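You operate a simulated robot arm through the tools that you are given. There is no shell and no other tool.

The job below is to be done with a simulated robot arm. You get a single attempt, and the scene is never put back.

Task
Clear both yellow trays: the four hose bundles go back in the rack.

It is judged by the outcome, as a careful person would: the job done as asked, and still so three seconds after it is handed in. It fails if anything else is knocked over, pushed out of place, dropped, spilled or broken.

Robot
A 6-joint arm with a two-finger parallel gripper, fixed in place. Base frame: the origin is on the floor under the middle of its stand, x ahead of it, y to its left, z up; the work surface is at about z = 0.8. Units: m, rad, N and s.
With the tool pointing down near the work surface it reaches from about 0.26 to 0.68 m from the base axis. Its first joint turns from -1.152 to 1.152 rad. Payload 2.9 kg.
Tool frame: the origin (TCP) lies between the finger pads and is the grasp point; the fingertips stand 0.03 m ahead of it; z points along the fingers, y is the line along which they close. Largest opening 0.11 m; finger width 0.02, thickness 0.01; the body of the gripper, 0.048 by 0.112 m, starts 0.055 m behind the TCP.
Orientation is that of the tool frame in the base frame, as a unit quaternion [x, y, z, w]. With the fingers straight down and closing along the base's y, the tool's x points along the base's -x, its y along +y and its z along -z.

Tools
- The arm moves only by the tool arm_command. Its argument "motion" is a list of rows, each a list of 6 numbers: the shift along the base's x, y, z in m, then the turn, a rotation vector about the base's x, y, z in rad. In form: [[dx, dy, dz, ax, ay, az], ...]. A call has 1 to 20 rows; each row shifts and turns the commanded pose from where the row before left it. "gripper" is the finger opening in m, from 0 to 0.11, set as the call begins (left out, the last holds). Each row takes 0.2 s and may step no farther than 0.05 m and 0.15 rad from the row before; otherwise, or with a gripper value out of range, the whole call is refused. A pose out of reach is approached as far as the arm can. The call stops where the force on the tool passes 40 N (or 10 N more than at its start, if that is more) or the arm is blocked; 0.2 s more then pass. Each finger travels about 0.108 m/s and halts on what it meets, pressing with about 29 N; the grip force reading is that of the motor and also rises with nothing between the fingers. The clock runs only during rows and for 0.2 s after the last one: add rows that do not move to give the fingers time. The reply holds the time, the measured pose of the TCP, the force on the tool along the base axes, the opening and the grip force, in the units named above and with some noise, with the torque about the TCP (base axes, N m) and any sound that the robot's microphone picked up, and new pictures: "views" is both (left out), scene, wrist or none.
- Cameras (640 x 400 px; columns grow to the right, rows downward): "scene" is fixed at [0.0835, 0.4427, 1.3724]; the picture's right is [-0.67, -0.74, 0.00], its down [-0.49, 0.44, -0.75] and it looks along [0.56, -0.50, -0.66] (base axes); focal length 267 px, centre (320, 200). "wrist" rides on the gripper at [0.072, 0.017, -0.103] in the tool frame; the picture's right is [-0.23, 0.97, 0.00], its down [-0.76, -0.18, -0.62] and it looks along [-0.61, -0.14, 0.78] (tool axes); focal length 222 px, centre (320, 200). There is no depth. A picture from a camera that has moved, and an enlarged one, comes with that camera's place and axes in the base frame and with its lens.
- inspect(camera, box): a new picture of the part [left, top, right, bottom] of that camera's present view, enlarged. The clock stands still meanwhile.
- finish_job(): hands the job in; it is judged then, once.

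Places have to be worked out from the pictures, the camera data and where the tool is seen. Open the gripper and draw the arm clear of the work before you hand the job in, unless the task says otherwise.

The tools are called after "Emit:" by a JSON object that holds its "method" and its "body". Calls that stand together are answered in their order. arm_command: Moves the arm, as the interface text tells. Its arguments: {"type":"object","properties":{"motion":{"type":"array","items":{"type":"array","items":{"type":"number"}}},"gripper":{"type":"number"},"views":{"type":"string","enum":["both","scene","wrist","none"]}},"required":["motion"]} The other tools are called the same way: inspect (camera, box) takes an enlarged picture of a part of a camera's view; finish_job () hands the job in.

At the start:

```text
t: 0.0
tool_pos: [0.4787, 0.0098, 1.0573]
ee_rot: [0.0, 1.0, 0.0, 0.001]
wrist_force: [-0.6, -1.1, -0.5]
ft_torque: [-0.01, -0.01, -0.04]
grip_width: 0.11
grasp_force: 0.0
```

scene: 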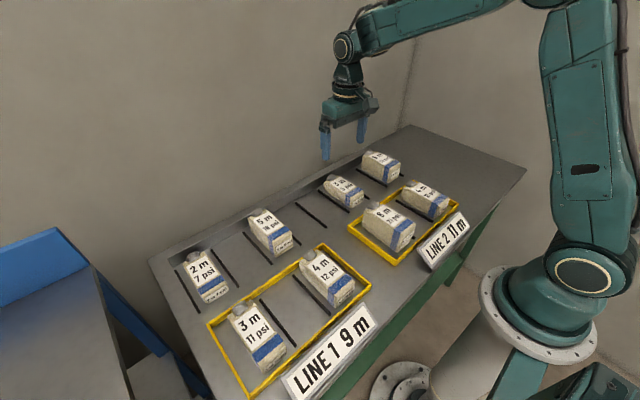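
wrist: 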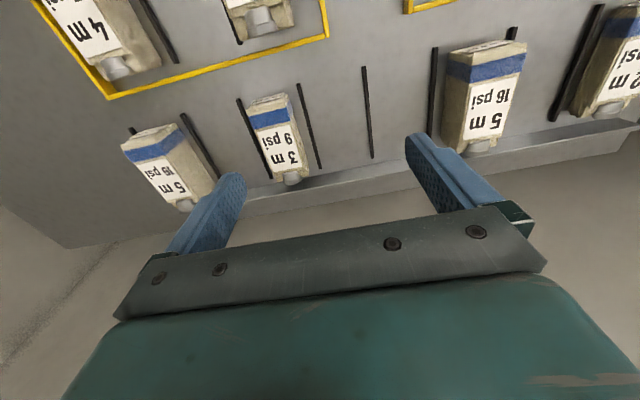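

I'll start by looking closely at the trays, the rack and the labels before moving anything.

Emit:
{"method": "inspect", "body": {"camera": "scene", "box": [150, 180, 390, 400]}}

Emit:
{"method": "inspect", "body": {"camera": "scene", "box": [290, 120, 530, 280]}}

Emit:
{"method": "inspect", "body": {"camera": "wrist", "box": [0, 0, 320, 220]}}

Emit:
{"method": "inspect", "body": {"camera": "wrist", "box": [320, 0, 640, 220]}}

```text
1.82 times, centred on (270, 290) of scene
camera zoom: at [0.0835, 0.4427, 1.3724], right [-0.67, -0.74, 0.0], down [-0.49, 0.44, -0.75], along [0.56, -0.5, -0.66], focal length 485 px, centre (411, 36)
```

zoom: 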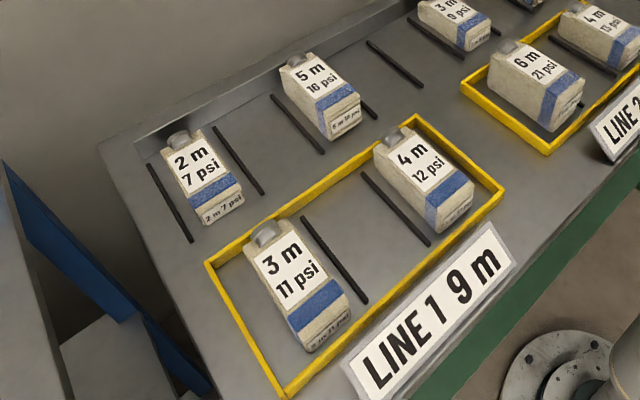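

```text
2.50 times, centred on (410, 200) of scene
camera zoom: at [0.0835, 0.4427, 1.3724], right [-0.67, -0.74, 0.0], down [-0.49, 0.44, -0.75], along [0.56, -0.5, -0.66], focal length 667 px, centre (95, 200)
```

zoom: 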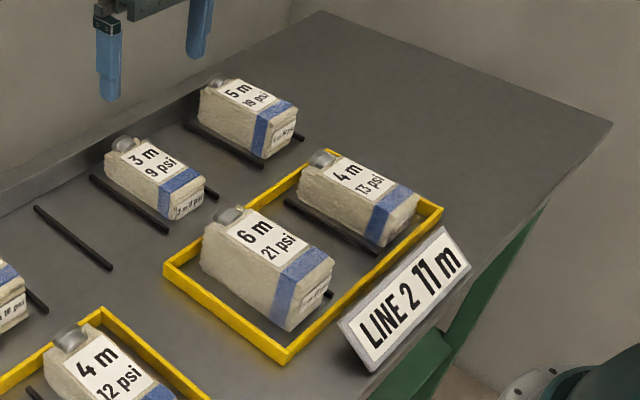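

```text
1.82 times, centred on (160, 110) of wrist
camera zoom: at [0.406, 0.0268, 1.1596], right [0.23, 0.97, 0.0], down [0.76, -0.18, 0.62], along [0.61, -0.14, -0.78], focal length 404 px, centre (611, 364)
```

zoom: 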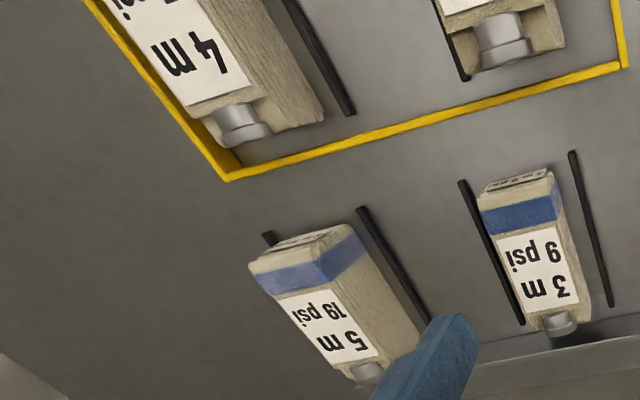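

```text
1.82 times, centred on (480, 110) of wrist
camera zoom: at [0.406, 0.0268, 1.1596], right [0.23, 0.97, 0.0], down [0.76, -0.18, 0.62], along [0.61, -0.14, -0.78], focal length 404 px, centre (29, 364)
```

zoom: 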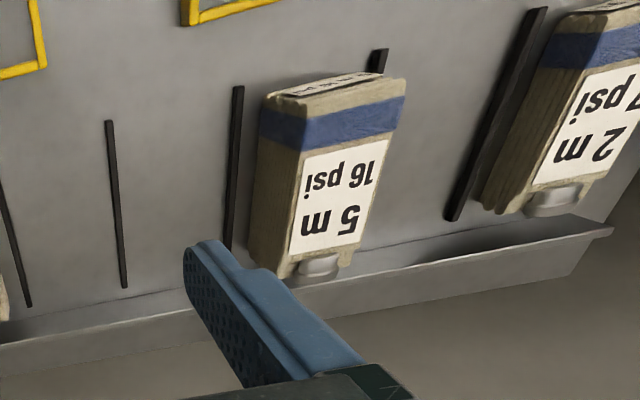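

The rack has about eight slots, roughly 0.0955 m apart, at x≈0.47–0.61. Four look empty, at y≈0.315, 0.124, 0.029 and -0.163. The tray bundles sit at about x≈0.27–0.39. I'll move at the current height over Line 1's tray to get a closer view.

Emit:
{"method": "arm_command", "body": {"motion": [[-0.0212, 0.04, 0, 0, 0, 0], [-0.0212, 0.04, 0, 0, 0, 0], [-0.0212, 0.04, 0, 0, 0, 0], [-0.0212, 0.04, 0, 0, 0, 0], [-0.0212, 0.04, 0, 0, 0, 0], [-0.0212, 0.04, 0, 0, 0, 0], [-0.0212, 0.04, 0, 0, 0, 0], [0, 0, 0, 0, 0, 0]], "views": "both"}}

```text
t: 1.8
tool_pos: [0.3312, 0.2909, 1.0559]
ee_rot: [0.0, 1.0, 0.0, 0.001]
wrist_force: [-0.1, 0.2, 0.2]
ft_torque: [-0.01, 0.03, -0.02]
grip_width: 0.11
grasp_force: 0.1
camera wrist: at [0.2597, 0.3085, 1.1593], right [0.23, 0.97, 0.0], down [0.76, -0.18, 0.62], along [0.61, -0.14, -0.78], focal length 222 px, centre (320, 200)
```

scene: 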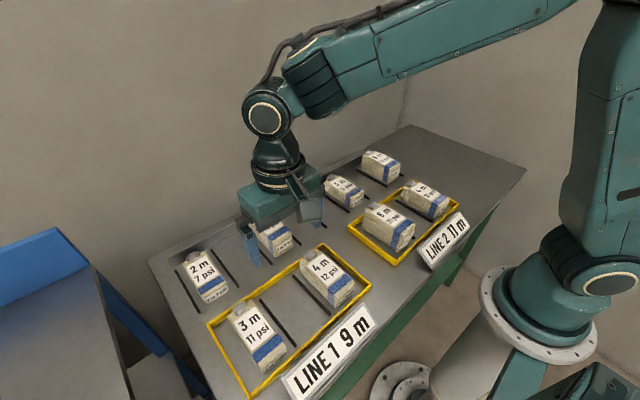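
wrist: 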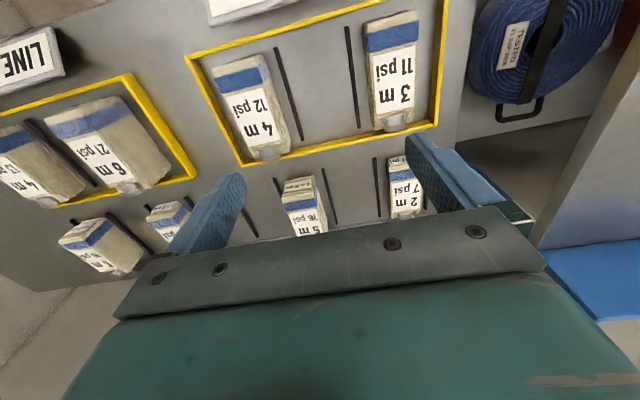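

A blue coil with a "TESTED…" tag has come into view beside the bench. I'll read that tag and look closer at Line 1's bundles and the rack.

Emit:
{"method": "inspect", "body": {"camera": "wrist", "box": [440, 0, 640, 130]}}

Emit:
{"method": "inspect", "body": {"camera": "wrist", "box": [180, 0, 460, 170]}}

Emit:
{"method": "inspect", "body": {"camera": "wrist", "box": [0, 60, 260, 290]}}

Emit:
{"method": "inspect", "body": {"camera": "wrist", "box": [230, 140, 450, 260]}}

```text
3.08 times, centred on (540, 65) of wrist
camera zoom: at [0.2597, 0.3085, 1.1593], right [0.23, 0.97, 0.0], down [0.76, -0.18, 0.62], along [0.61, -0.14, -0.78], focal length 684 px, centre (-357, 615)
```

zoom: 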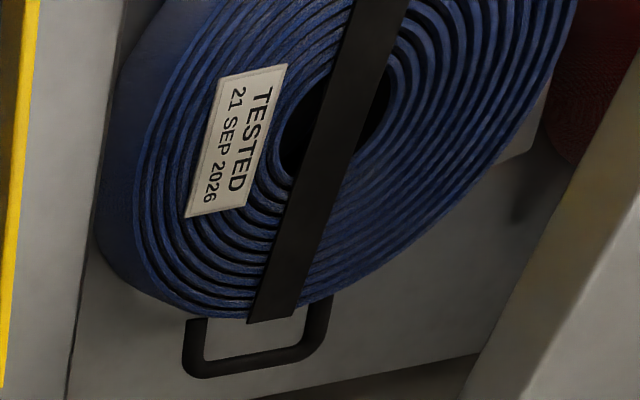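

```text
2.29 times, centred on (320, 85) of wrist
camera zoom: at [0.2597, 0.3085, 1.1593], right [0.23, 0.97, 0.0], down [0.76, -0.18, 0.62], along [0.61, -0.14, -0.78], focal length 508 px, centre (320, 463)
```

zoom: 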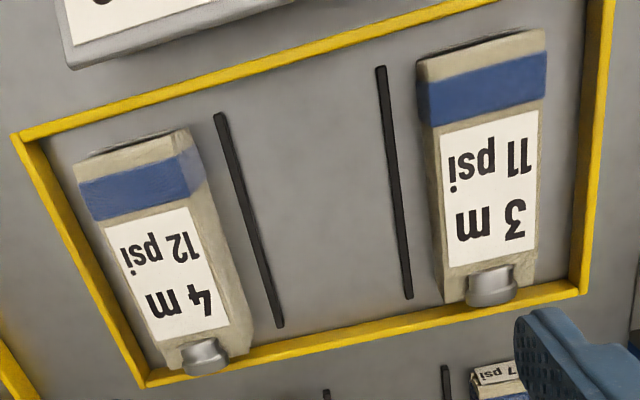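

```text
1.74 times, centred on (130, 175) of wrist
camera zoom: at [0.2597, 0.3085, 1.1593], right [0.23, 0.97, 0.0], down [0.76, -0.18, 0.62], along [0.61, -0.14, -0.78], focal length 386 px, centre (650, 244)
```

zoom: 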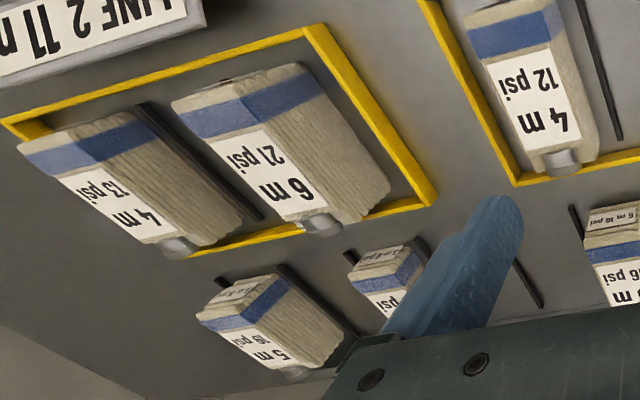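

```text
2.91 times, centred on (340, 200) of wrist
camera zoom: at [0.2597, 0.3085, 1.1593], right [0.23, 0.97, 0.0], down [0.76, -0.18, 0.62], along [0.61, -0.14, -0.78], focal length 646 px, centre (262, 200)
```

zoom: 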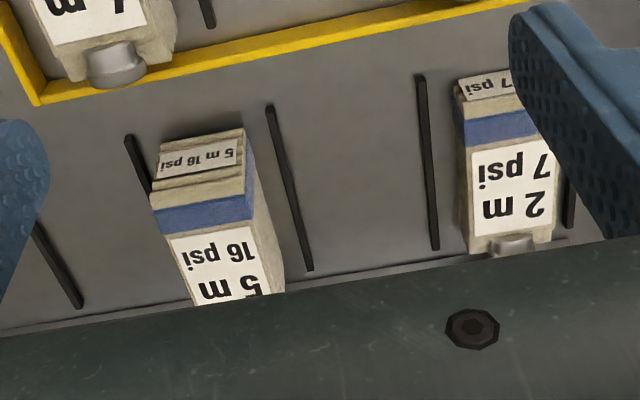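

Next I'll zoom in on each bundle from the scene camera so I can work out their heights and edges.

Emit:
{"method": "inspect", "body": {"camera": "scene", "box": [200, 280, 310, 390]}}

Emit:
{"method": "inspect", "body": {"camera": "scene", "box": [280, 230, 380, 330]}}

Emit:
{"method": "inspect", "body": {"camera": "scene", "box": [340, 170, 470, 270]}}

Emit:
{"method": "inspect", "body": {"camera": "wrist", "box": [340, 0, 460, 140]}}

```text
3.64 times, centred on (255, 335) of scene
camera zoom: at [0.0835, 0.4427, 1.3724], right [-0.67, -0.74, 0.0], down [-0.49, 0.44, -0.75], along [0.56, -0.5, -0.66], focal length 971 px, centre (556, -291)
```

zoom: 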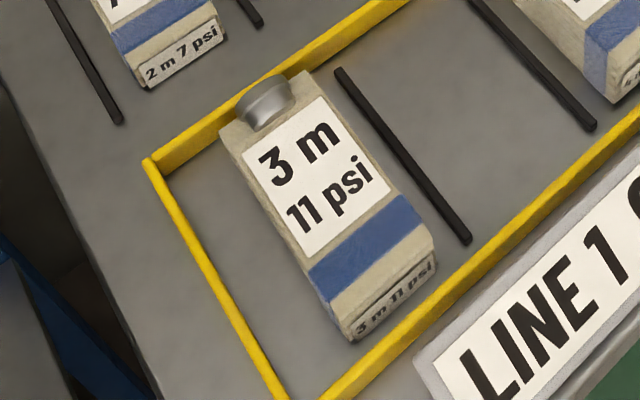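

```text
4.00 times, centred on (330, 280) of scene
camera zoom: at [0.0835, 0.4427, 1.3724], right [-0.67, -0.74, 0.0], down [-0.49, 0.44, -0.75], along [0.56, -0.5, -0.66], focal length 1068 px, centre (280, -120)
```

zoom: 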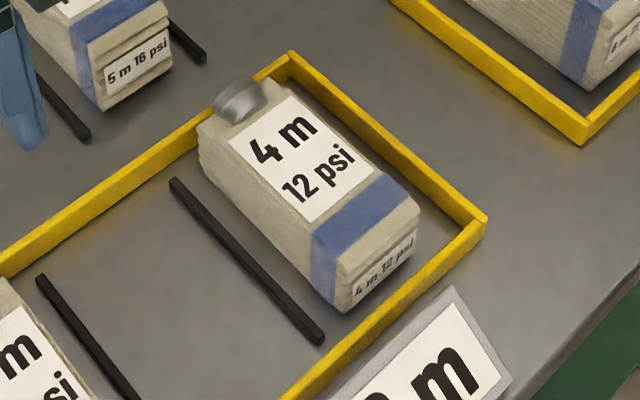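

```text
4.00 times, centred on (405, 220) of scene
camera zoom: at [0.0835, 0.4427, 1.3724], right [-0.67, -0.74, 0.0], down [-0.49, 0.44, -0.75], along [0.56, -0.5, -0.66], focal length 1068 px, centre (-20, 120)
```

zoom: 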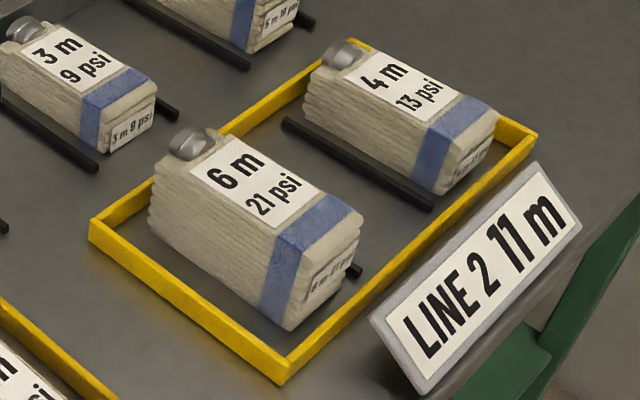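

```text
2.86 times, centred on (400, 70) of wrist
camera zoom: at [0.2597, 0.3085, 1.1593], right [0.23, 0.97, 0.0], down [0.76, -0.18, 0.62], along [0.61, -0.14, -0.78], focal length 635 px, centre (91, 571)
```

zoom: 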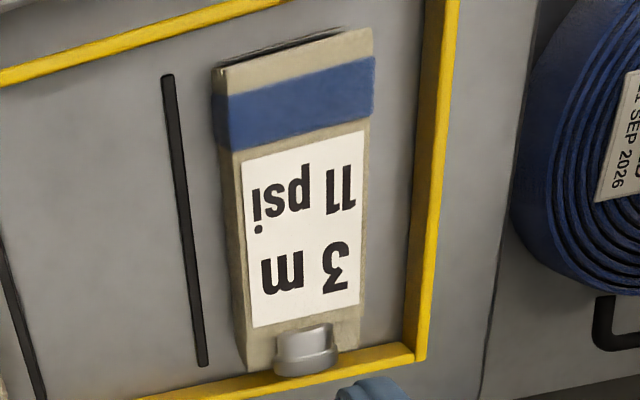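

The bundles are about 0.055 m wide and 0.12 m long, with heights around 0.05 m, and the 6 m one is larger. All of them lie along x with the fitting toward the back, like the ones in the rack. I'll move over the 3 m 11 psi bundle at about (0.334, 0.388) and look again from lower down.

Emit:
{"method": "arm_command", "body": {"motion": [[0.001, 0.032, -0.025, 0, 0, 0], [0.001, 0.032, -0.025, 0, 0, 0], [0.001, 0.032, -0.025, 0, 0, 0], [0, 0, -0.02, 0, 0, 0], [0, 0, 0, 0, 0, 0]], "gripper": 0.08, "views": "both"}}

```text
t: 3.0
tool_pos: [0.3312, 0.3868, 0.9599]
ee_rot: [0.0, 1.0, 0.0, 0.0]
wrist_force: [-0.4, 0.4, 0.2]
ft_torque: [0.01, -0.02, 0.02]
grip_width: 0.0797
grasp_force: 0.1
camera wrist: at [0.2598, 0.4039, 1.0622], right [0.23, 0.97, 0.0], down [0.76, -0.18, 0.62], along [0.61, -0.14, -0.78], focal length 222 px, centre (320, 200)
```

scene: 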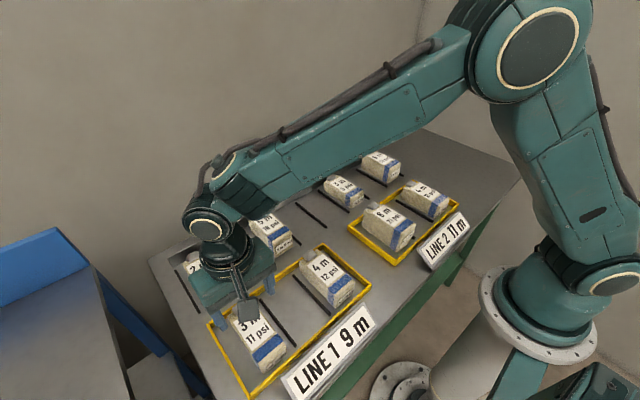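
wrist: 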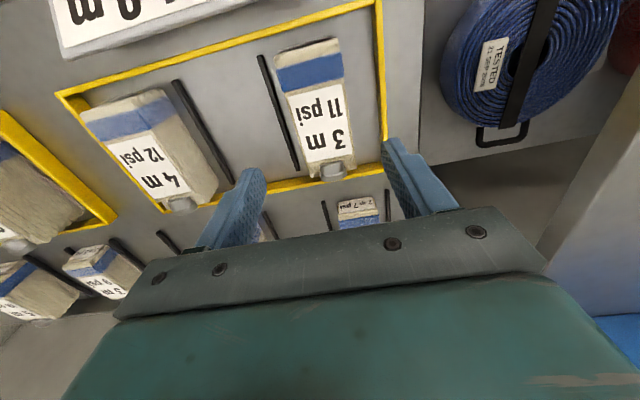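

Emit:
{"method": "inspect", "body": {"camera": "wrist", "box": [240, 20, 420, 200]}}

```text
2.22 times, centred on (330, 110) of wrist
camera zoom: at [0.2598, 0.4039, 1.0622], right [0.23, 0.97, 0.0], down [0.76, -0.18, 0.62], along [0.61, -0.14, -0.78], focal length 494 px, centre (298, 400)
```

zoom: 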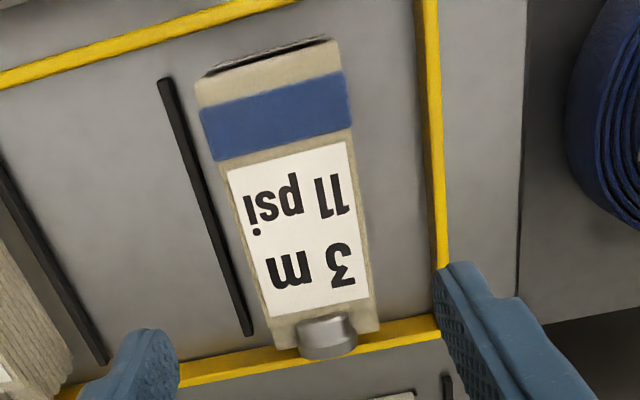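

The 3 m 11 psi bundle is centred at about (0.331, 0.389), with its top near z≈0.85 and its axis along x. I'll shift 2 mm in y and go down with the fingertips kept above the tray walls and dividers.

Emit:
{"method": "arm_command", "body": {"motion": [[0.001, 0.0022, -0.03, 0, 0, 0], [0, 0, -0.03, 0, 0, 0], [0, 0, -0.025, 0, 0, 0], [0, 0, -0.015, 0, 0, 0], [0, 0, -0.01, 0, 0, 0], [0, 0, 0, 0, 0, 0]], "views": "both"}}

```text
t: 4.4
tool_pos: [0.3343, 0.39, 0.8508]
ee_rot: [0.0, 1.0, 0.0, -0.001]
wrist_force: [0.4, -0.3, -0.9]
ft_torque: [-0.01, -0.01, 0.01]
grip_width: 0.0799
grasp_force: 0.1
camera wrist: at [0.2617, 0.4068, 0.9533], right [0.23, 0.97, 0.0], down [0.76, -0.18, 0.62], along [0.61, -0.14, -0.78], focal length 222 px, centre (320, 200)
```

scene: 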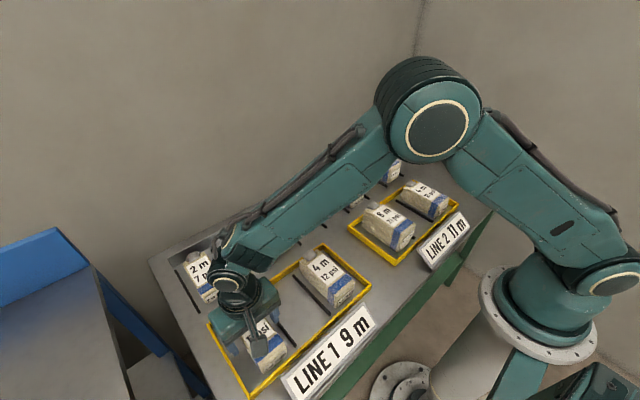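
wrist: 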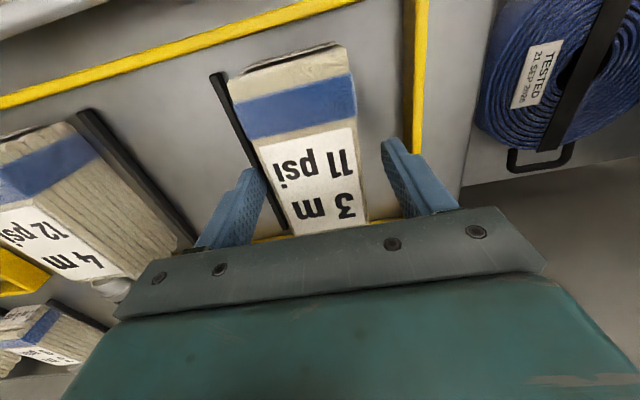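

The fingers now straddle the bundle. I'll check the finger depth against the bundle top before closing.

Emit:
{"method": "inspect", "body": {"camera": "wrist", "box": [190, 30, 450, 260]}}

Emit:
{"method": "inspect", "body": {"camera": "scene", "box": [190, 280, 310, 390]}}

```text
1.74 times, centred on (320, 145) of wrist
camera zoom: at [0.2617, 0.4068, 0.9533], right [0.23, 0.97, 0.0], down [0.76, -0.18, 0.62], along [0.61, -0.14, -0.78], focal length 386 px, centre (320, 296)
```

zoom: 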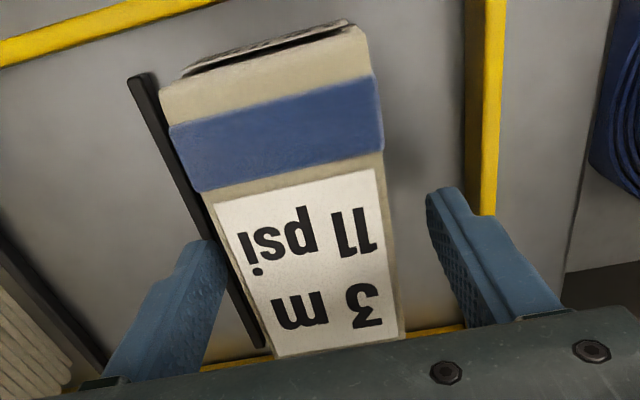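

```text
3.64 times, centred on (250, 335) of scene
camera zoom: at [0.0835, 0.4427, 1.3724], right [-0.67, -0.74, 0.0], down [-0.49, 0.44, -0.75], along [0.56, -0.5, -0.66], focal length 971 px, centre (574, -291)
```

zoom: 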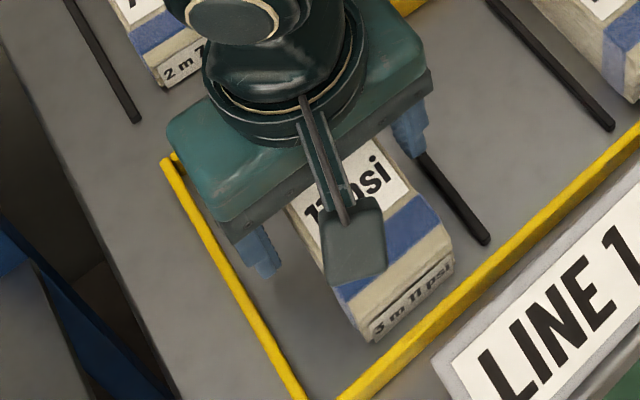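

The bundle top works out at about z≈0.843, so the fingers overlap it by only about 2 cm. I'll narrow the opening to clear the divider, go down another 8 mm, then close.

Emit:
{"method": "arm_command", "body": {"motion": [[0, 0, 0, 0, 0, 0], [-0.001, -0.0005, 0, 0, 0, 0], [0, 0, -0.004, 0, 0, 0], [0, 0, -0.004, 0, 0, 0], [0, 0, 0, 0, 0, 0]], "gripper": 0.065, "views": "wrist"}}

Emit:
{"method": "arm_command", "body": {"motion": [[0, 0, 0, 0, 0, 0], [0, 0, 0, 0, 0, 0], [0, 0, 0, 0, 0, 0], [0, 0, 0, 0, 0, 0]], "gripper": 0.0, "views": "both"}}

```text
t: 5.6
tool_pos: [0.3322, 0.3874, 0.843]
ee_rot: [-0.001, 1.0, 0.0, 0.0]
wrist_force: [0.2, 0.8, -0.1]
ft_torque: [0.0, 0.0, -0.02]
grip_width: 0.0648
grasp_force: 0.1
camera wrist: at [0.2603, 0.4043, 0.9465], right [0.23, 0.97, 0.0], down [0.76, -0.18, 0.62], along [0.61, -0.14, -0.78], focal length 222 px, centre (320, 200)
```

wrist: 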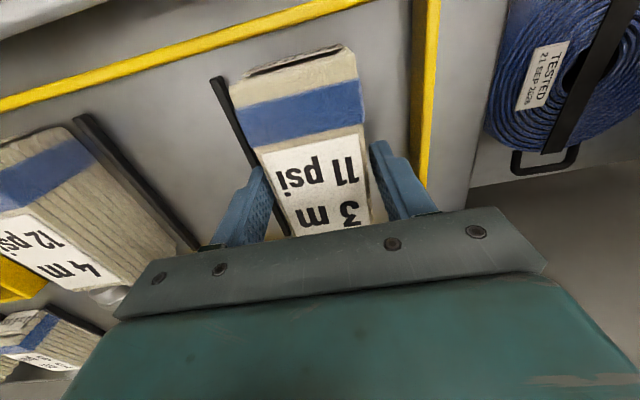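

```text
t: 6.6
tool_pos: [0.332, 0.3871, 0.8432]
ee_rot: [-0.001, 1.0, -0.001, 0.0]
wrist_force: [0.0, 0.9, 0.6]
ft_torque: [0.0, -0.06, 0.06]
grip_width: 0.0577
grasp_force: 29.7
camera wrist: at [0.2603, 0.4044, 0.9465], right [0.23, 0.97, 0.0], down [0.76, -0.18, 0.62], along [0.61, -0.14, -0.78], focal length 222 px, centre (320, 200)
```

scene: 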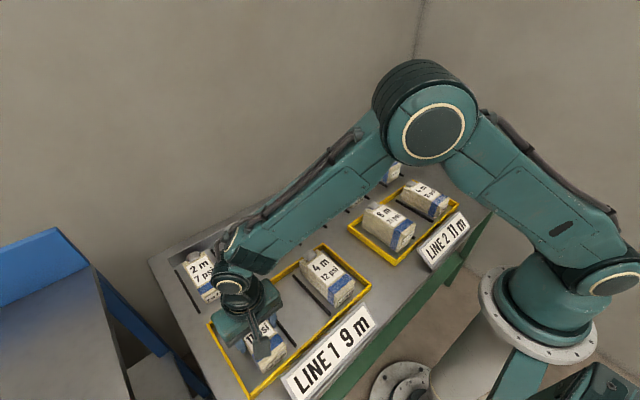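
wrist: 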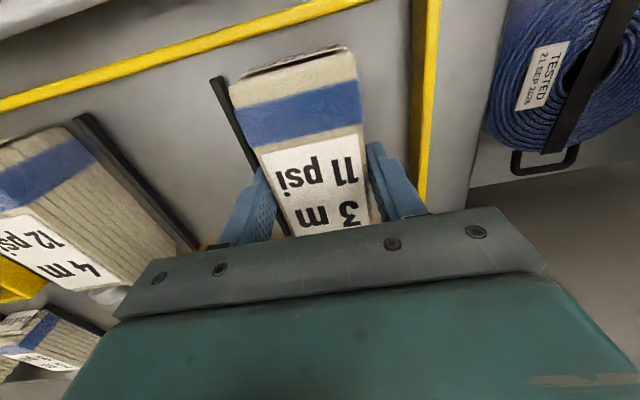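

It's held at a 0.058 m width with 29.7 N of grip. I'll lift slowly straight up and check that the bundle comes with it.

Emit:
{"method": "arm_command", "body": {"motion": [[0, 0, 0.01, 0, 0, 0], [0, 0, 0.015, 0, 0, 0], [0, 0, 0.025, 0, 0, 0], [0, 0, 0.03, 0, 0, 0], [0, 0, 0.02, 0, 0, 0], [0, 0, 0, 0, 0, 0]], "views": "both"}}

```text
t: 8.0
tool_pos: [0.3326, 0.3874, 0.9442]
ee_rot: [0.0, 1.0, -0.001, 0.0]
wrist_force: [0.5, 1.0, -2.9]
ft_torque: [-0.02, 0.0, 0.01]
grip_width: 0.0578
grasp_force: 29.2
camera wrist: at [0.2605, 0.4035, 1.0473], right [0.23, 0.97, 0.0], down [0.76, -0.18, 0.62], along [0.61, -0.14, -0.78], focal length 222 px, centre (320, 200)
```

scene: 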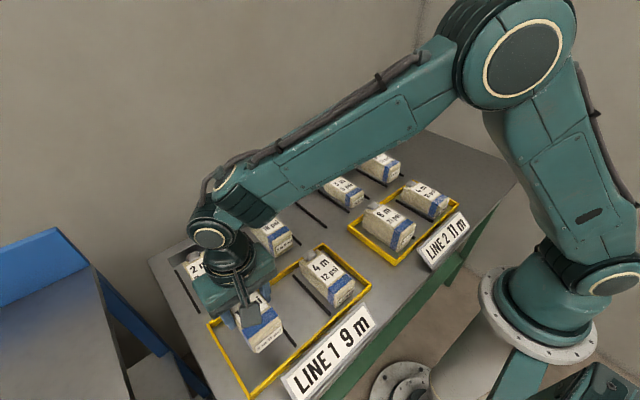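
wrist: 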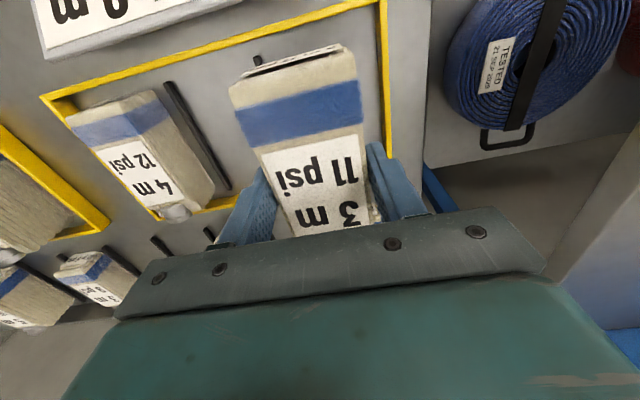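

It's lifted cleanly and weighs about 0.3 kg. I'll carry it at this height to above the empty slot between 2 m 7 psi and 5 m 16 psi, centred at about (0.540, 0.313).

Emit:
{"method": "arm_command", "body": {"motion": [[0.0345, -0.0124, 0, 0, 0, 0], [0.0345, -0.0124, 0, 0, 0, 0], [0.0345, -0.0124, 0, 0, 0, 0], [0.0345, -0.0124, 0, 0, 0, 0], [0.0345, -0.0124, 0, 0, 0, 0], [0.0345, -0.0124, 0, 0, 0, 0], [0, 0, 0, 0, 0, 0]], "views": "both"}}

```text
t: 9.6
tool_pos: [0.5415, 0.31, 0.9477]
ee_rot: [-0.001, 1.0, 0.0, 0.001]
wrist_force: [0.3, 0.0, -4.1]
ft_torque: [0.02, 0.0, 0.0]
grip_width: 0.0575
grasp_force: 28.9
camera wrist: at [0.4701, 0.3276, 1.0509], right [0.23, 0.97, 0.0], down [0.76, -0.18, 0.62], along [0.61, -0.14, -0.78], focal length 222 px, centre (320, 200)
```

scene: 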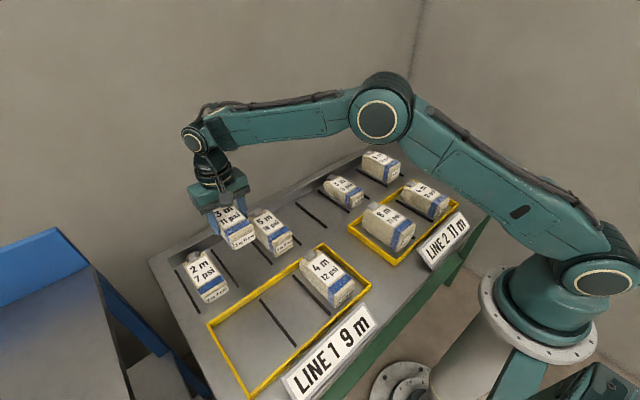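
wrist: 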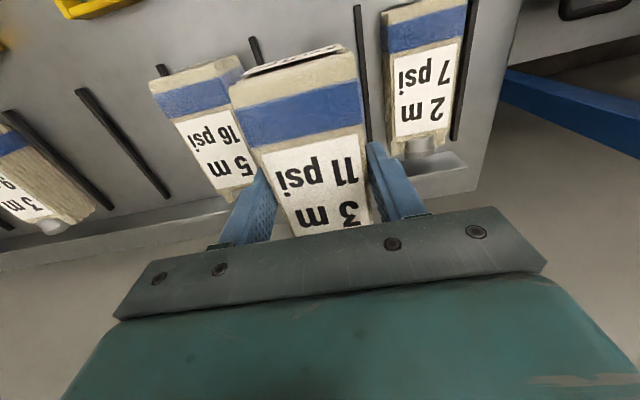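

I'm above the target slot. I'll zoom in on the neighbours and the back ledge before going down.

Emit:
{"method": "inspect", "body": {"camera": "wrist", "box": [340, 0, 500, 210]}}

Emit:
{"method": "inspect", "body": {"camera": "wrist", "box": [60, 20, 280, 240]}}

Emit:
{"method": "inspect", "body": {"camera": "scene", "box": [150, 180, 310, 310]}}

```text
1.90 times, centred on (420, 105) of wrist
camera zoom: at [0.4701, 0.3276, 1.0509], right [0.23, 0.97, 0.0], down [0.76, -0.18, 0.62], along [0.61, -0.14, -0.78], focal length 423 px, centre (130, 381)
```

zoom: 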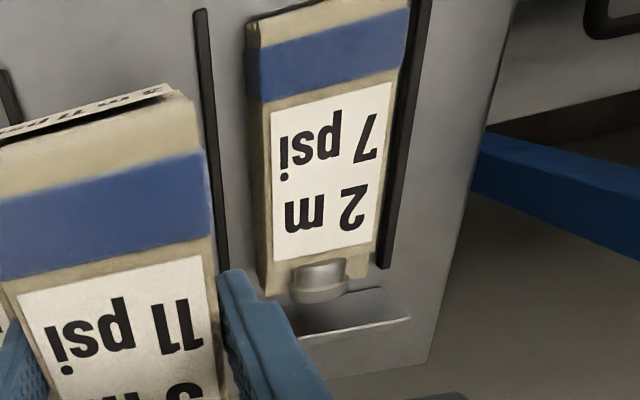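

```text
1.82 times, centred on (170, 130) of wrist
camera zoom: at [0.4701, 0.3276, 1.0509], right [0.23, 0.97, 0.0], down [0.76, -0.18, 0.62], along [0.61, -0.14, -0.78], focal length 404 px, centre (593, 327)
```

zoom: 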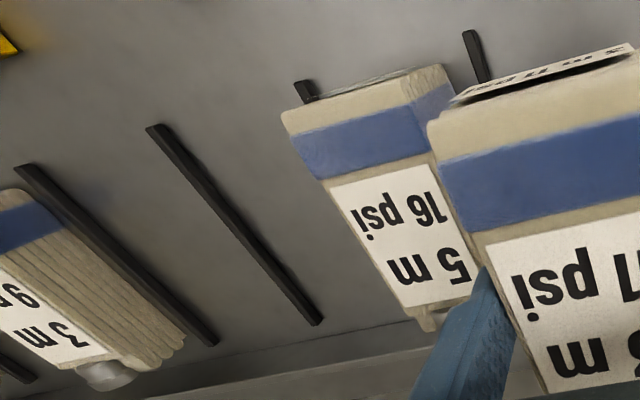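

```text
3.08 times, centred on (230, 245) of scene
camera zoom: at [0.0836, 0.4427, 1.3724], right [-0.67, -0.74, 0.0], down [-0.49, 0.44, -0.75], along [0.56, -0.5, -0.66], focal length 821 px, centre (597, 62)
```

zoom: 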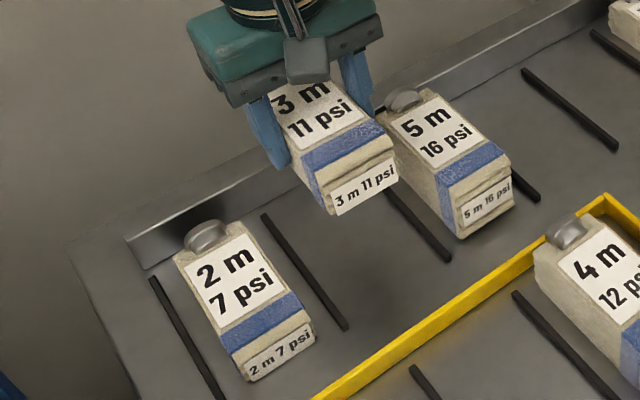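

The slot centre is at y≈0.313, and the neighbouring bodies span x≈0.477–0.593. I'll adjust slightly and descend to just above the surface.

Emit:
{"method": "arm_command", "body": {"motion": [[-0.003, 0.001, -0.02, 0, 0, 0], [0, 0, -0.03, 0, 0, 0], [0, 0, -0.025, 0, 0, 0], [0, 0, -0.015, 0, 0, 0], [0, 0, -0.005, 0, 0, 0], [0, 0, 0, 0, 0, 0]], "views": "both"}}

```text
t: 11.0
tool_pos: [0.5368, 0.3152, 0.8501]
ee_rot: [0.0, 1.0, 0.0, 0.001]
wrist_force: [-0.3, 0.4, -3.7]
ft_torque: [0.01, 0.03, 0.02]
grip_width: 0.058
grasp_force: 28.7
camera wrist: at [0.4647, 0.3317, 0.9522], right [0.23, 0.97, 0.0], down [0.76, -0.18, 0.62], along [0.61, -0.14, -0.78], focal length 222 px, centre (320, 200)
```

scene: 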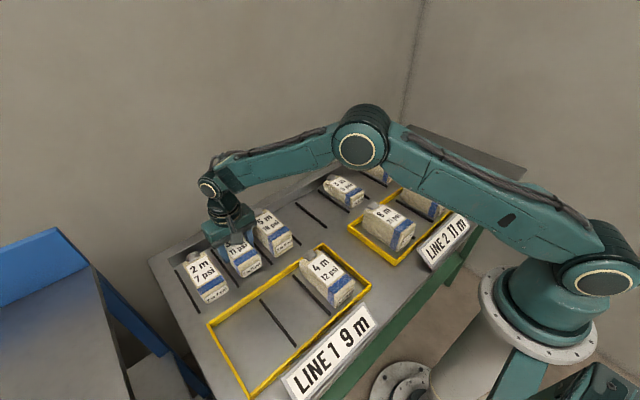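
wrist: 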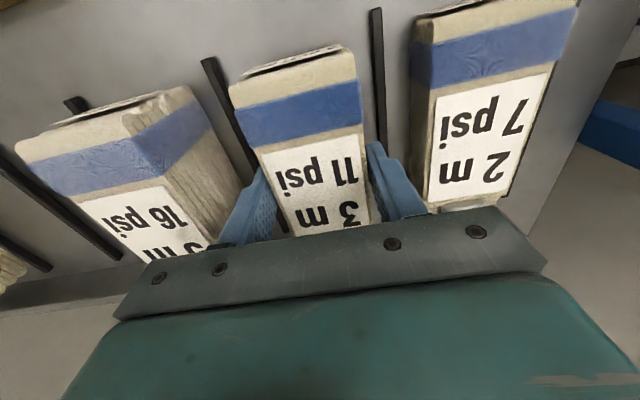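

The bundle sits between the dividers, about 5 mm above the surface and with clearance on both sides. I'll lower in 1–2 mm steps and watch the vertical force.

Emit:
{"method": "arm_command", "body": {"motion": [[0, 0, -0.002, 0, 0, 0], [0, 0, -0.002, 0, 0, 0], [0, 0, 0, 0, 0, 0]], "views": "none"}}

Emit:
{"method": "arm_command", "body": {"motion": [[0, 0, -0.001, 0, 0, 0], [0, 0, 0, 0, 0, 0]], "views": "none"}}

```text
t: 11.8
tool_pos: [0.5377, 0.313, 0.845]
ee_rot: [0.0, 1.0, -0.001, 0.0]
wrist_force: [0.7, 0.1, -3.9]
ft_torque: [-0.01, 0.03, 0.03]
grip_width: 0.058
grasp_force: 28.9
```

```text
t: 12.4
tool_pos: [0.5359, 0.3145, 0.8442]
ee_rot: [0.0, 1.0, 0.0, 0.0]
wrist_force: [-0.8, 0.7, -3.0]
ft_torque: [0.01, 0.02, 0.0]
grip_width: 0.0579
grasp_force: 28.6
```

The weight is still fully on the gripper at about -3 N, so there's no contact yet. I'll continue down in 1 mm steps.

Emit:
{"method": "arm_command", "body": {"motion": [[0, 0, -0.001, 0, 0, 0], [0, 0, 0, 0, 0, 0]], "views": "none"}}

Emit:
{"method": "arm_command", "body": {"motion": [[0, 0, -0.001, 0, 0, 0], [0, 0, 0, 0, 0, 0]], "views": "wrist"}}

```text
t: 13.0
tool_pos: [0.5361, 0.3134, 0.8437]
ee_rot: [0.0, 1.0, 0.0, 0.0]
wrist_force: [-1.9, -1.0, 0.7]
ft_torque: [-0.1, -0.04, -0.05]
grip_width: 0.0579
grasp_force: 29.0
```

```text
t: 13.6
tool_pos: [0.536, 0.3139, 0.844]
ee_rot: [0.0, 1.0, -0.001, -0.001]
wrist_force: [-6.7, -4.3, 15.0]
ft_torque: [-0.36, 0.74, 0.0]
grip_width: 0.0579
grasp_force: 28.9
camera wrist: at [0.4641, 0.331, 0.9464], right [0.23, 0.97, 0.0], down [0.76, -0.18, 0.62], along [0.61, -0.14, -0.78], focal length 222 px, centre (320, 200)
```

wrist: 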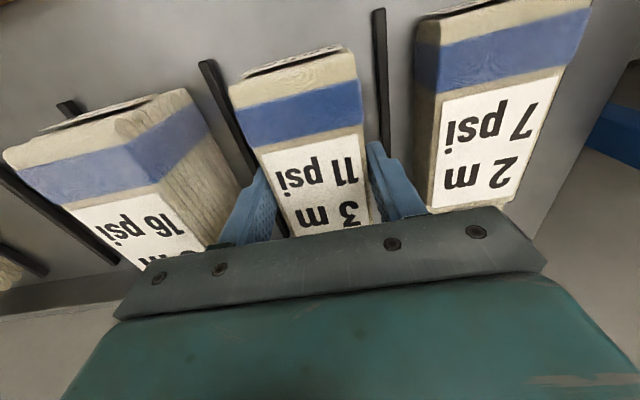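

Contact is made (Fz rose to +15 N). I'll back off 1 mm to relieve the pressing, then open just enough to clear the bundle inside the slot.

Emit:
{"method": "arm_command", "body": {"motion": [[0, 0, 0.001, 0, 0, 0], [0, 0, 0, 0, 0, 0]], "views": "none"}}

Emit:
{"method": "arm_command", "body": {"motion": [[0, 0, 0, 0, 0, 0], [0, 0, 0, 0, 0, 0], [0, 0, 0, 0, 0, 0]], "gripper": 0.065, "views": "wrist"}}

```text
t: 14.2
tool_pos: [0.5365, 0.314, 0.844]
ee_rot: [0.0, 1.0, 0.0, 0.001]
wrist_force: [-5.9, -0.7, 13.6]
ft_torque: [-0.28, 0.38, -0.18]
grip_width: 0.0577
grasp_force: 29.2
```

```text
t: 15.0
tool_pos: [0.5363, 0.3143, 0.842]
ee_rot: [0.0, 1.0, 0.0, 0.0]
wrist_force: [0.6, 0.4, 0.0]
ft_torque: [0.0, -0.02, 0.01]
grip_width: 0.065
grasp_force: 0.1
camera wrist: at [0.4643, 0.3309, 0.9458], right [0.23, 0.97, 0.0], down [0.76, -0.18, 0.62], along [0.61, -0.14, -0.78], focal length 222 px, centre (320, 200)
```

wrist: 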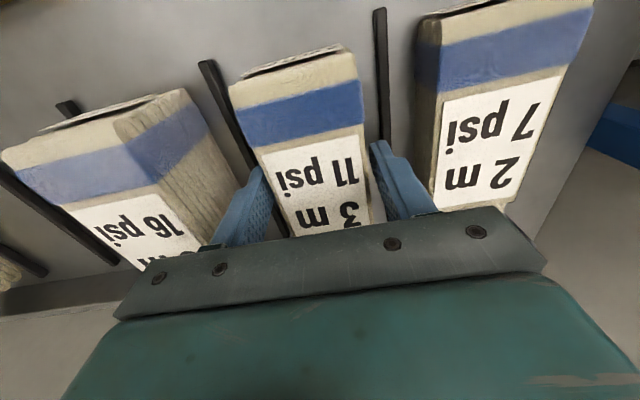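

It released cleanly with no force. I'll lift straight up, then cross over to above the 4 m 12 psi bundle at about (0.333, 0.197).

Emit:
{"method": "arm_command", "body": {"motion": [[0, 0, 0.01, 0, 0, 0], [0, 0, 0.02, 0, 0, 0], [0, 0, 0.03, 0, 0, 0], [0, 0, 0.04, 0, 0, 0], [0, 0, 0.02, 0, 0, 0], [0, 0, 0, 0, 0, 0]], "views": "both"}}

Emit:
{"method": "arm_command", "body": {"motion": [[-0.03405, -0.0195, 0, 0, 0, 0], [-0.03405, -0.0195, 0, 0, 0, 0], [-0.03405, -0.0195, 0, 0, 0, 0], [-0.03405, -0.0195, 0, 0, 0, 0], [-0.03405, -0.0195, 0, 0, 0, 0], [-0.03405, -0.0195, 0, 0, 0, 0], [0, 0, 0, 0, 0, 0]], "gripper": 0.08, "views": "both"}}

```text
t: 16.4
tool_pos: [0.5371, 0.3157, 0.9596]
ee_rot: [0.0, 1.0, -0.001, 0.0]
wrist_force: [-0.8, -0.5, 0.4]
ft_torque: [0.02, 0.04, 0.02]
grip_width: 0.065
grasp_force: 0.1
camera wrist: at [0.4642, 0.3319, 1.0626], right [0.23, 0.97, 0.0], down [0.76, -0.18, 0.62], along [0.61, -0.14, -0.78], focal length 222 px, centre (320, 200)
```

scene: 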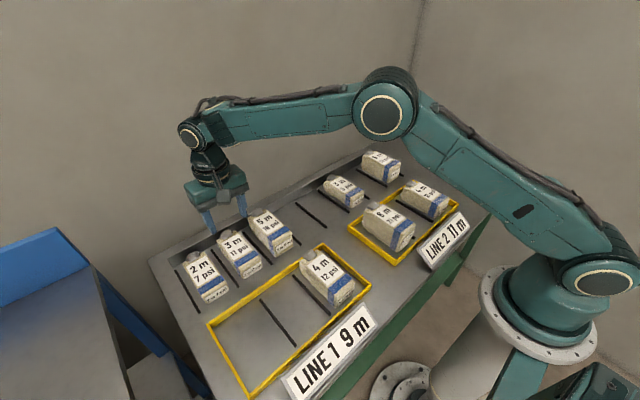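
wrist: 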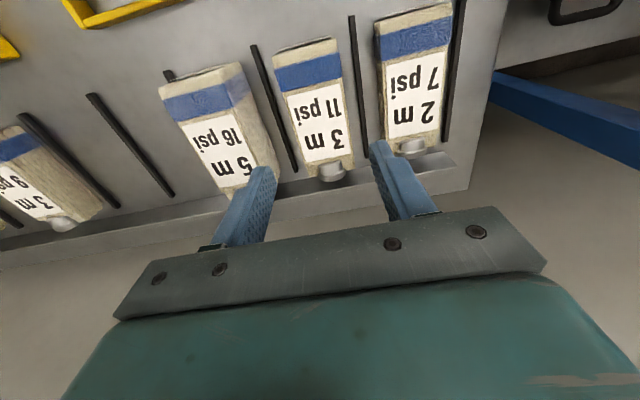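

```text
t: 18.0
tool_pos: [0.3318, 0.1969, 0.9631]
ee_rot: [0.0, 1.0, 0.001, 0.0]
wrist_force: [0.0, 0.3, -0.5]
ft_torque: [0.01, 0.0, 0.03]
grip_width: 0.0802
grasp_force: 0.1
camera wrist: at [0.2597, 0.214, 1.0663], right [0.23, 0.97, 0.0], down [0.76, -0.18, 0.62], along [0.61, -0.14, -0.78], focal length 222 px, centre (320, 200)
```

scene: 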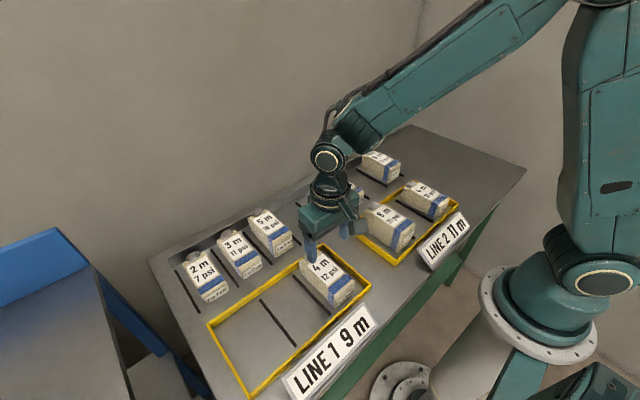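
wrist: 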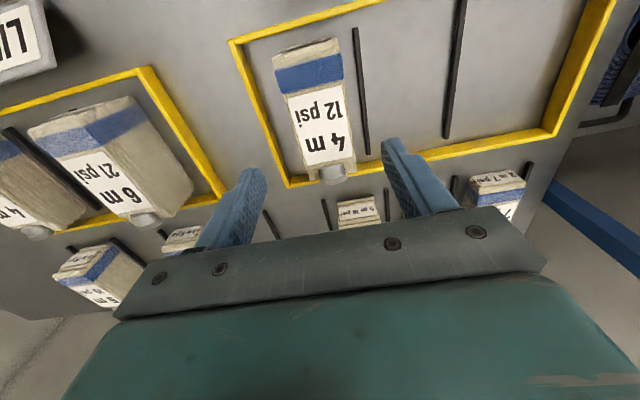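

The first bundle is seated in its slot. Now I'll zoom in on 4 m 12 psi to centre over it.

Emit:
{"method": "inspect", "body": {"camera": "wrist", "box": [230, 20, 410, 200]}}

Emit:
{"method": "inspect", "body": {"camera": "wrist", "box": [0, 80, 240, 320]}}

```text
2.22 times, centred on (320, 110) of wrist
camera zoom: at [0.2597, 0.214, 1.0663], right [0.23, 0.97, 0.0], down [0.76, -0.18, 0.62], along [0.61, -0.14, -0.78], focal length 494 px, centre (320, 400)
```

zoom: 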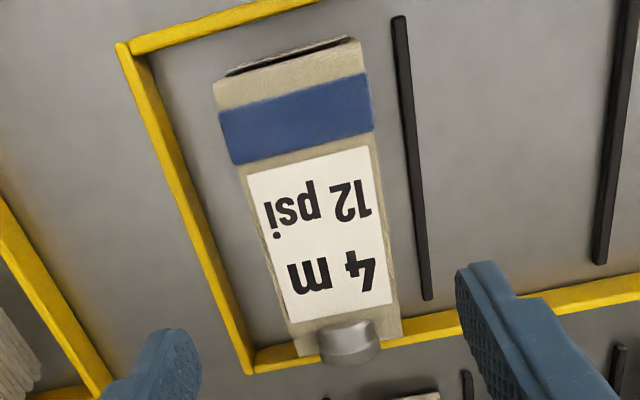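

```text
1.67 times, centred on (120, 200) of wrist
camera zoom: at [0.2597, 0.214, 1.0663], right [0.23, 0.97, 0.0], down [0.76, -0.18, 0.62], along [0.61, -0.14, -0.78], focal length 370 px, centre (653, 200)
```

zoom: 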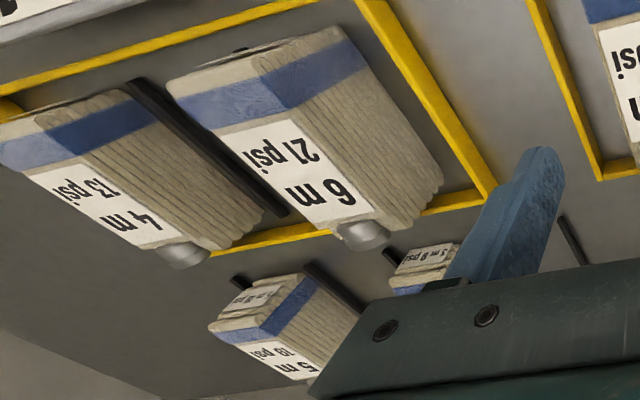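

The 4 m 12 psi bundle is centred at about (0.334, 0.198) and square to x. I'll use the same approach: descend with the fingertips above divider height, narrow the opening, lower a little more, then grip.

Emit:
{"method": "arm_command", "body": {"motion": [[0.001, 0.001, -0.03, 0, 0, 0], [0, 0, -0.03, 0, 0, 0], [0, 0, -0.025, 0, 0, 0], [0, 0, -0.015, 0, 0, 0], [0, 0, -0.01, 0, 0, 0], [0, 0, 0, 0, 0, 0]], "views": "wrist"}}

Emit:
{"method": "inspect", "body": {"camera": "wrist", "box": [190, 30, 450, 260]}}

```text
t: 19.4
tool_pos: [0.3326, 0.1967, 0.8541]
ee_rot: [-0.001, 1.0, 0.0, 0.0]
wrist_force: [0.8, 0.3, -0.3]
ft_torque: [0.03, 0.0, -0.02]
grip_width: 0.0803
grasp_force: 0.1
camera wrist: at [0.2609, 0.2142, 0.9568], right [0.23, 0.97, 0.0], down [0.76, -0.18, 0.62], along [0.61, -0.14, -0.78], focal length 222 px, centre (320, 200)
```

wrist: 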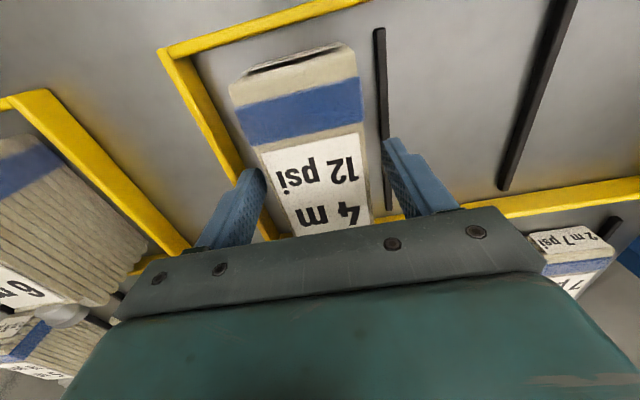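

```text
1.74 times, centred on (320, 145) of wrist
camera zoom: at [0.2609, 0.2142, 0.9568], right [0.23, 0.97, 0.0], down [0.76, -0.18, 0.62], along [0.61, -0.14, -0.78], focal length 386 px, centre (320, 296)
```

zoom: 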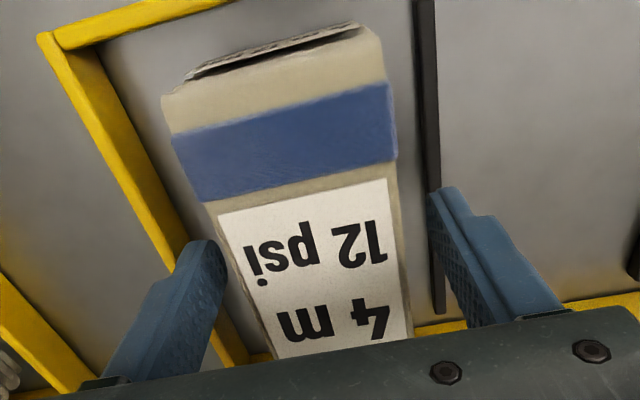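

The fingers are centred around it with gaps on both sides. I'll narrow to 0.066, drop 9 mm, then close.

Emit:
{"method": "arm_command", "body": {"motion": [[0, 0, 0, 0, 0, 0], [0, 0, 0, 0, 0, 0], [0, 0, -0.0045, 0, 0, 0], [0, 0, -0.0045, 0, 0, 0], [0, 0, 0, 0, 0, 0]], "gripper": 0.066, "views": "wrist"}}

Emit:
{"method": "arm_command", "body": {"motion": [[0, 0, 0, 0, 0, 0], [0, 0, 0, 0, 0, 0], [0, 0, 0, 0, 0, 0], [0, 0, 0, 0, 0, 0]], "gripper": 0.0, "views": "wrist"}}

```text
t: 20.6
tool_pos: [0.3325, 0.1988, 0.8431]
ee_rot: [0.0, 1.0, -0.001, 0.001]
wrist_force: [-0.8, -0.4, -0.5]
ft_torque: [0.03, 0.0, 0.02]
grip_width: 0.066
grasp_force: 0.0
camera wrist: at [0.2604, 0.2148, 0.9467], right [0.23, 0.97, 0.0], down [0.76, -0.18, 0.62], along [0.61, -0.14, -0.78], focal length 222 px, centre (320, 200)
```

wrist: 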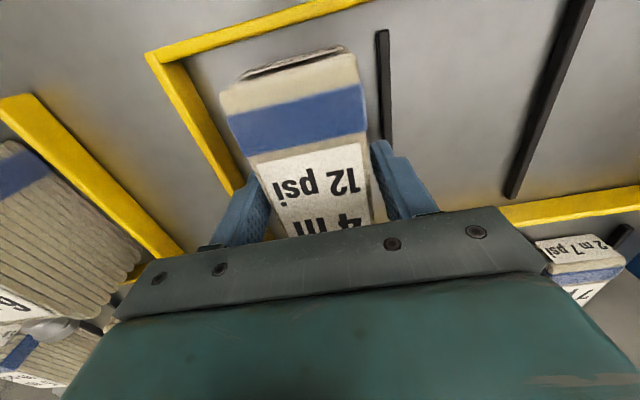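

```text
t: 21.6
tool_pos: [0.3333, 0.1968, 0.8436]
ee_rot: [0.0, 1.0, 0.001, 0.0]
wrist_force: [0.4, -1.9, 1.3]
ft_torque: [0.0, -0.09, -0.07]
grip_width: 0.0579
grasp_force: 28.7
camera wrist: at [0.2605, 0.2146, 0.9467], right [0.23, 0.97, 0.0], down [0.76, -0.18, 0.62], along [0.61, -0.14, -0.78], focal length 222 px, centre (320, 200)
```

wrist: 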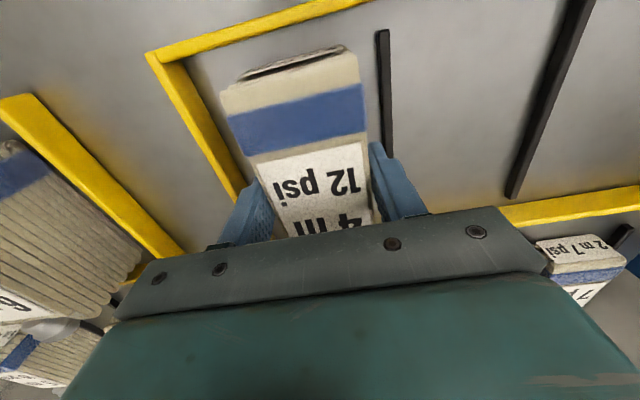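

It's gripped at 0.058 m with about 29 N. I'll lift straight up and check the load.

Emit:
{"method": "arm_command", "body": {"motion": [[0, 0, 0.01, 0, 0, 0], [0, 0, 0.015, 0, 0, 0], [0, 0, 0.025, 0, 0, 0], [0, 0, 0.03, 0, 0, 0], [0, 0, 0.025, 0, 0, 0], [0, 0, 0, 0, 0, 0]], "views": "both"}}

```text
t: 23.0
tool_pos: [0.3354, 0.1954, 0.9495]
ee_rot: [0.0, 1.0, 0.0, 0.0]
wrist_force: [0.1, -1.0, -4.7]
ft_torque: [-0.04, 0.02, 0.0]
grip_width: 0.058
grasp_force: 29.0
camera wrist: at [0.264, 0.2127, 1.0526], right [0.23, 0.97, 0.0], down [0.76, -0.18, 0.62], along [0.61, -0.14, -0.78], focal length 222 px, centre (320, 200)
```

scene: 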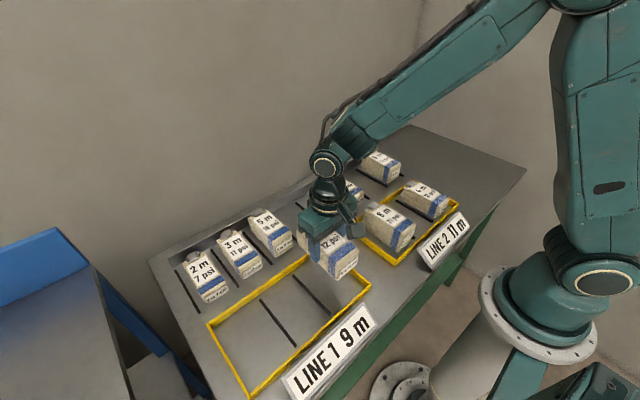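
wrist: 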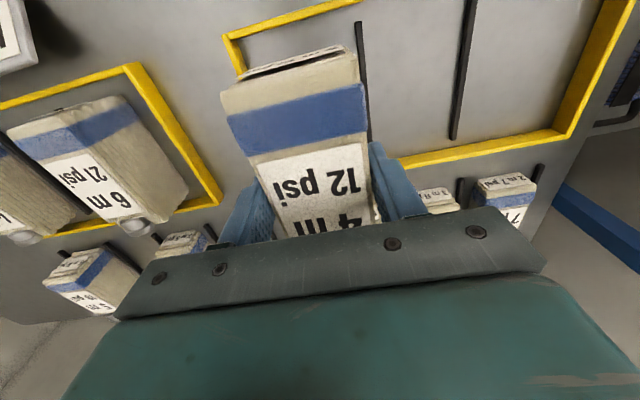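

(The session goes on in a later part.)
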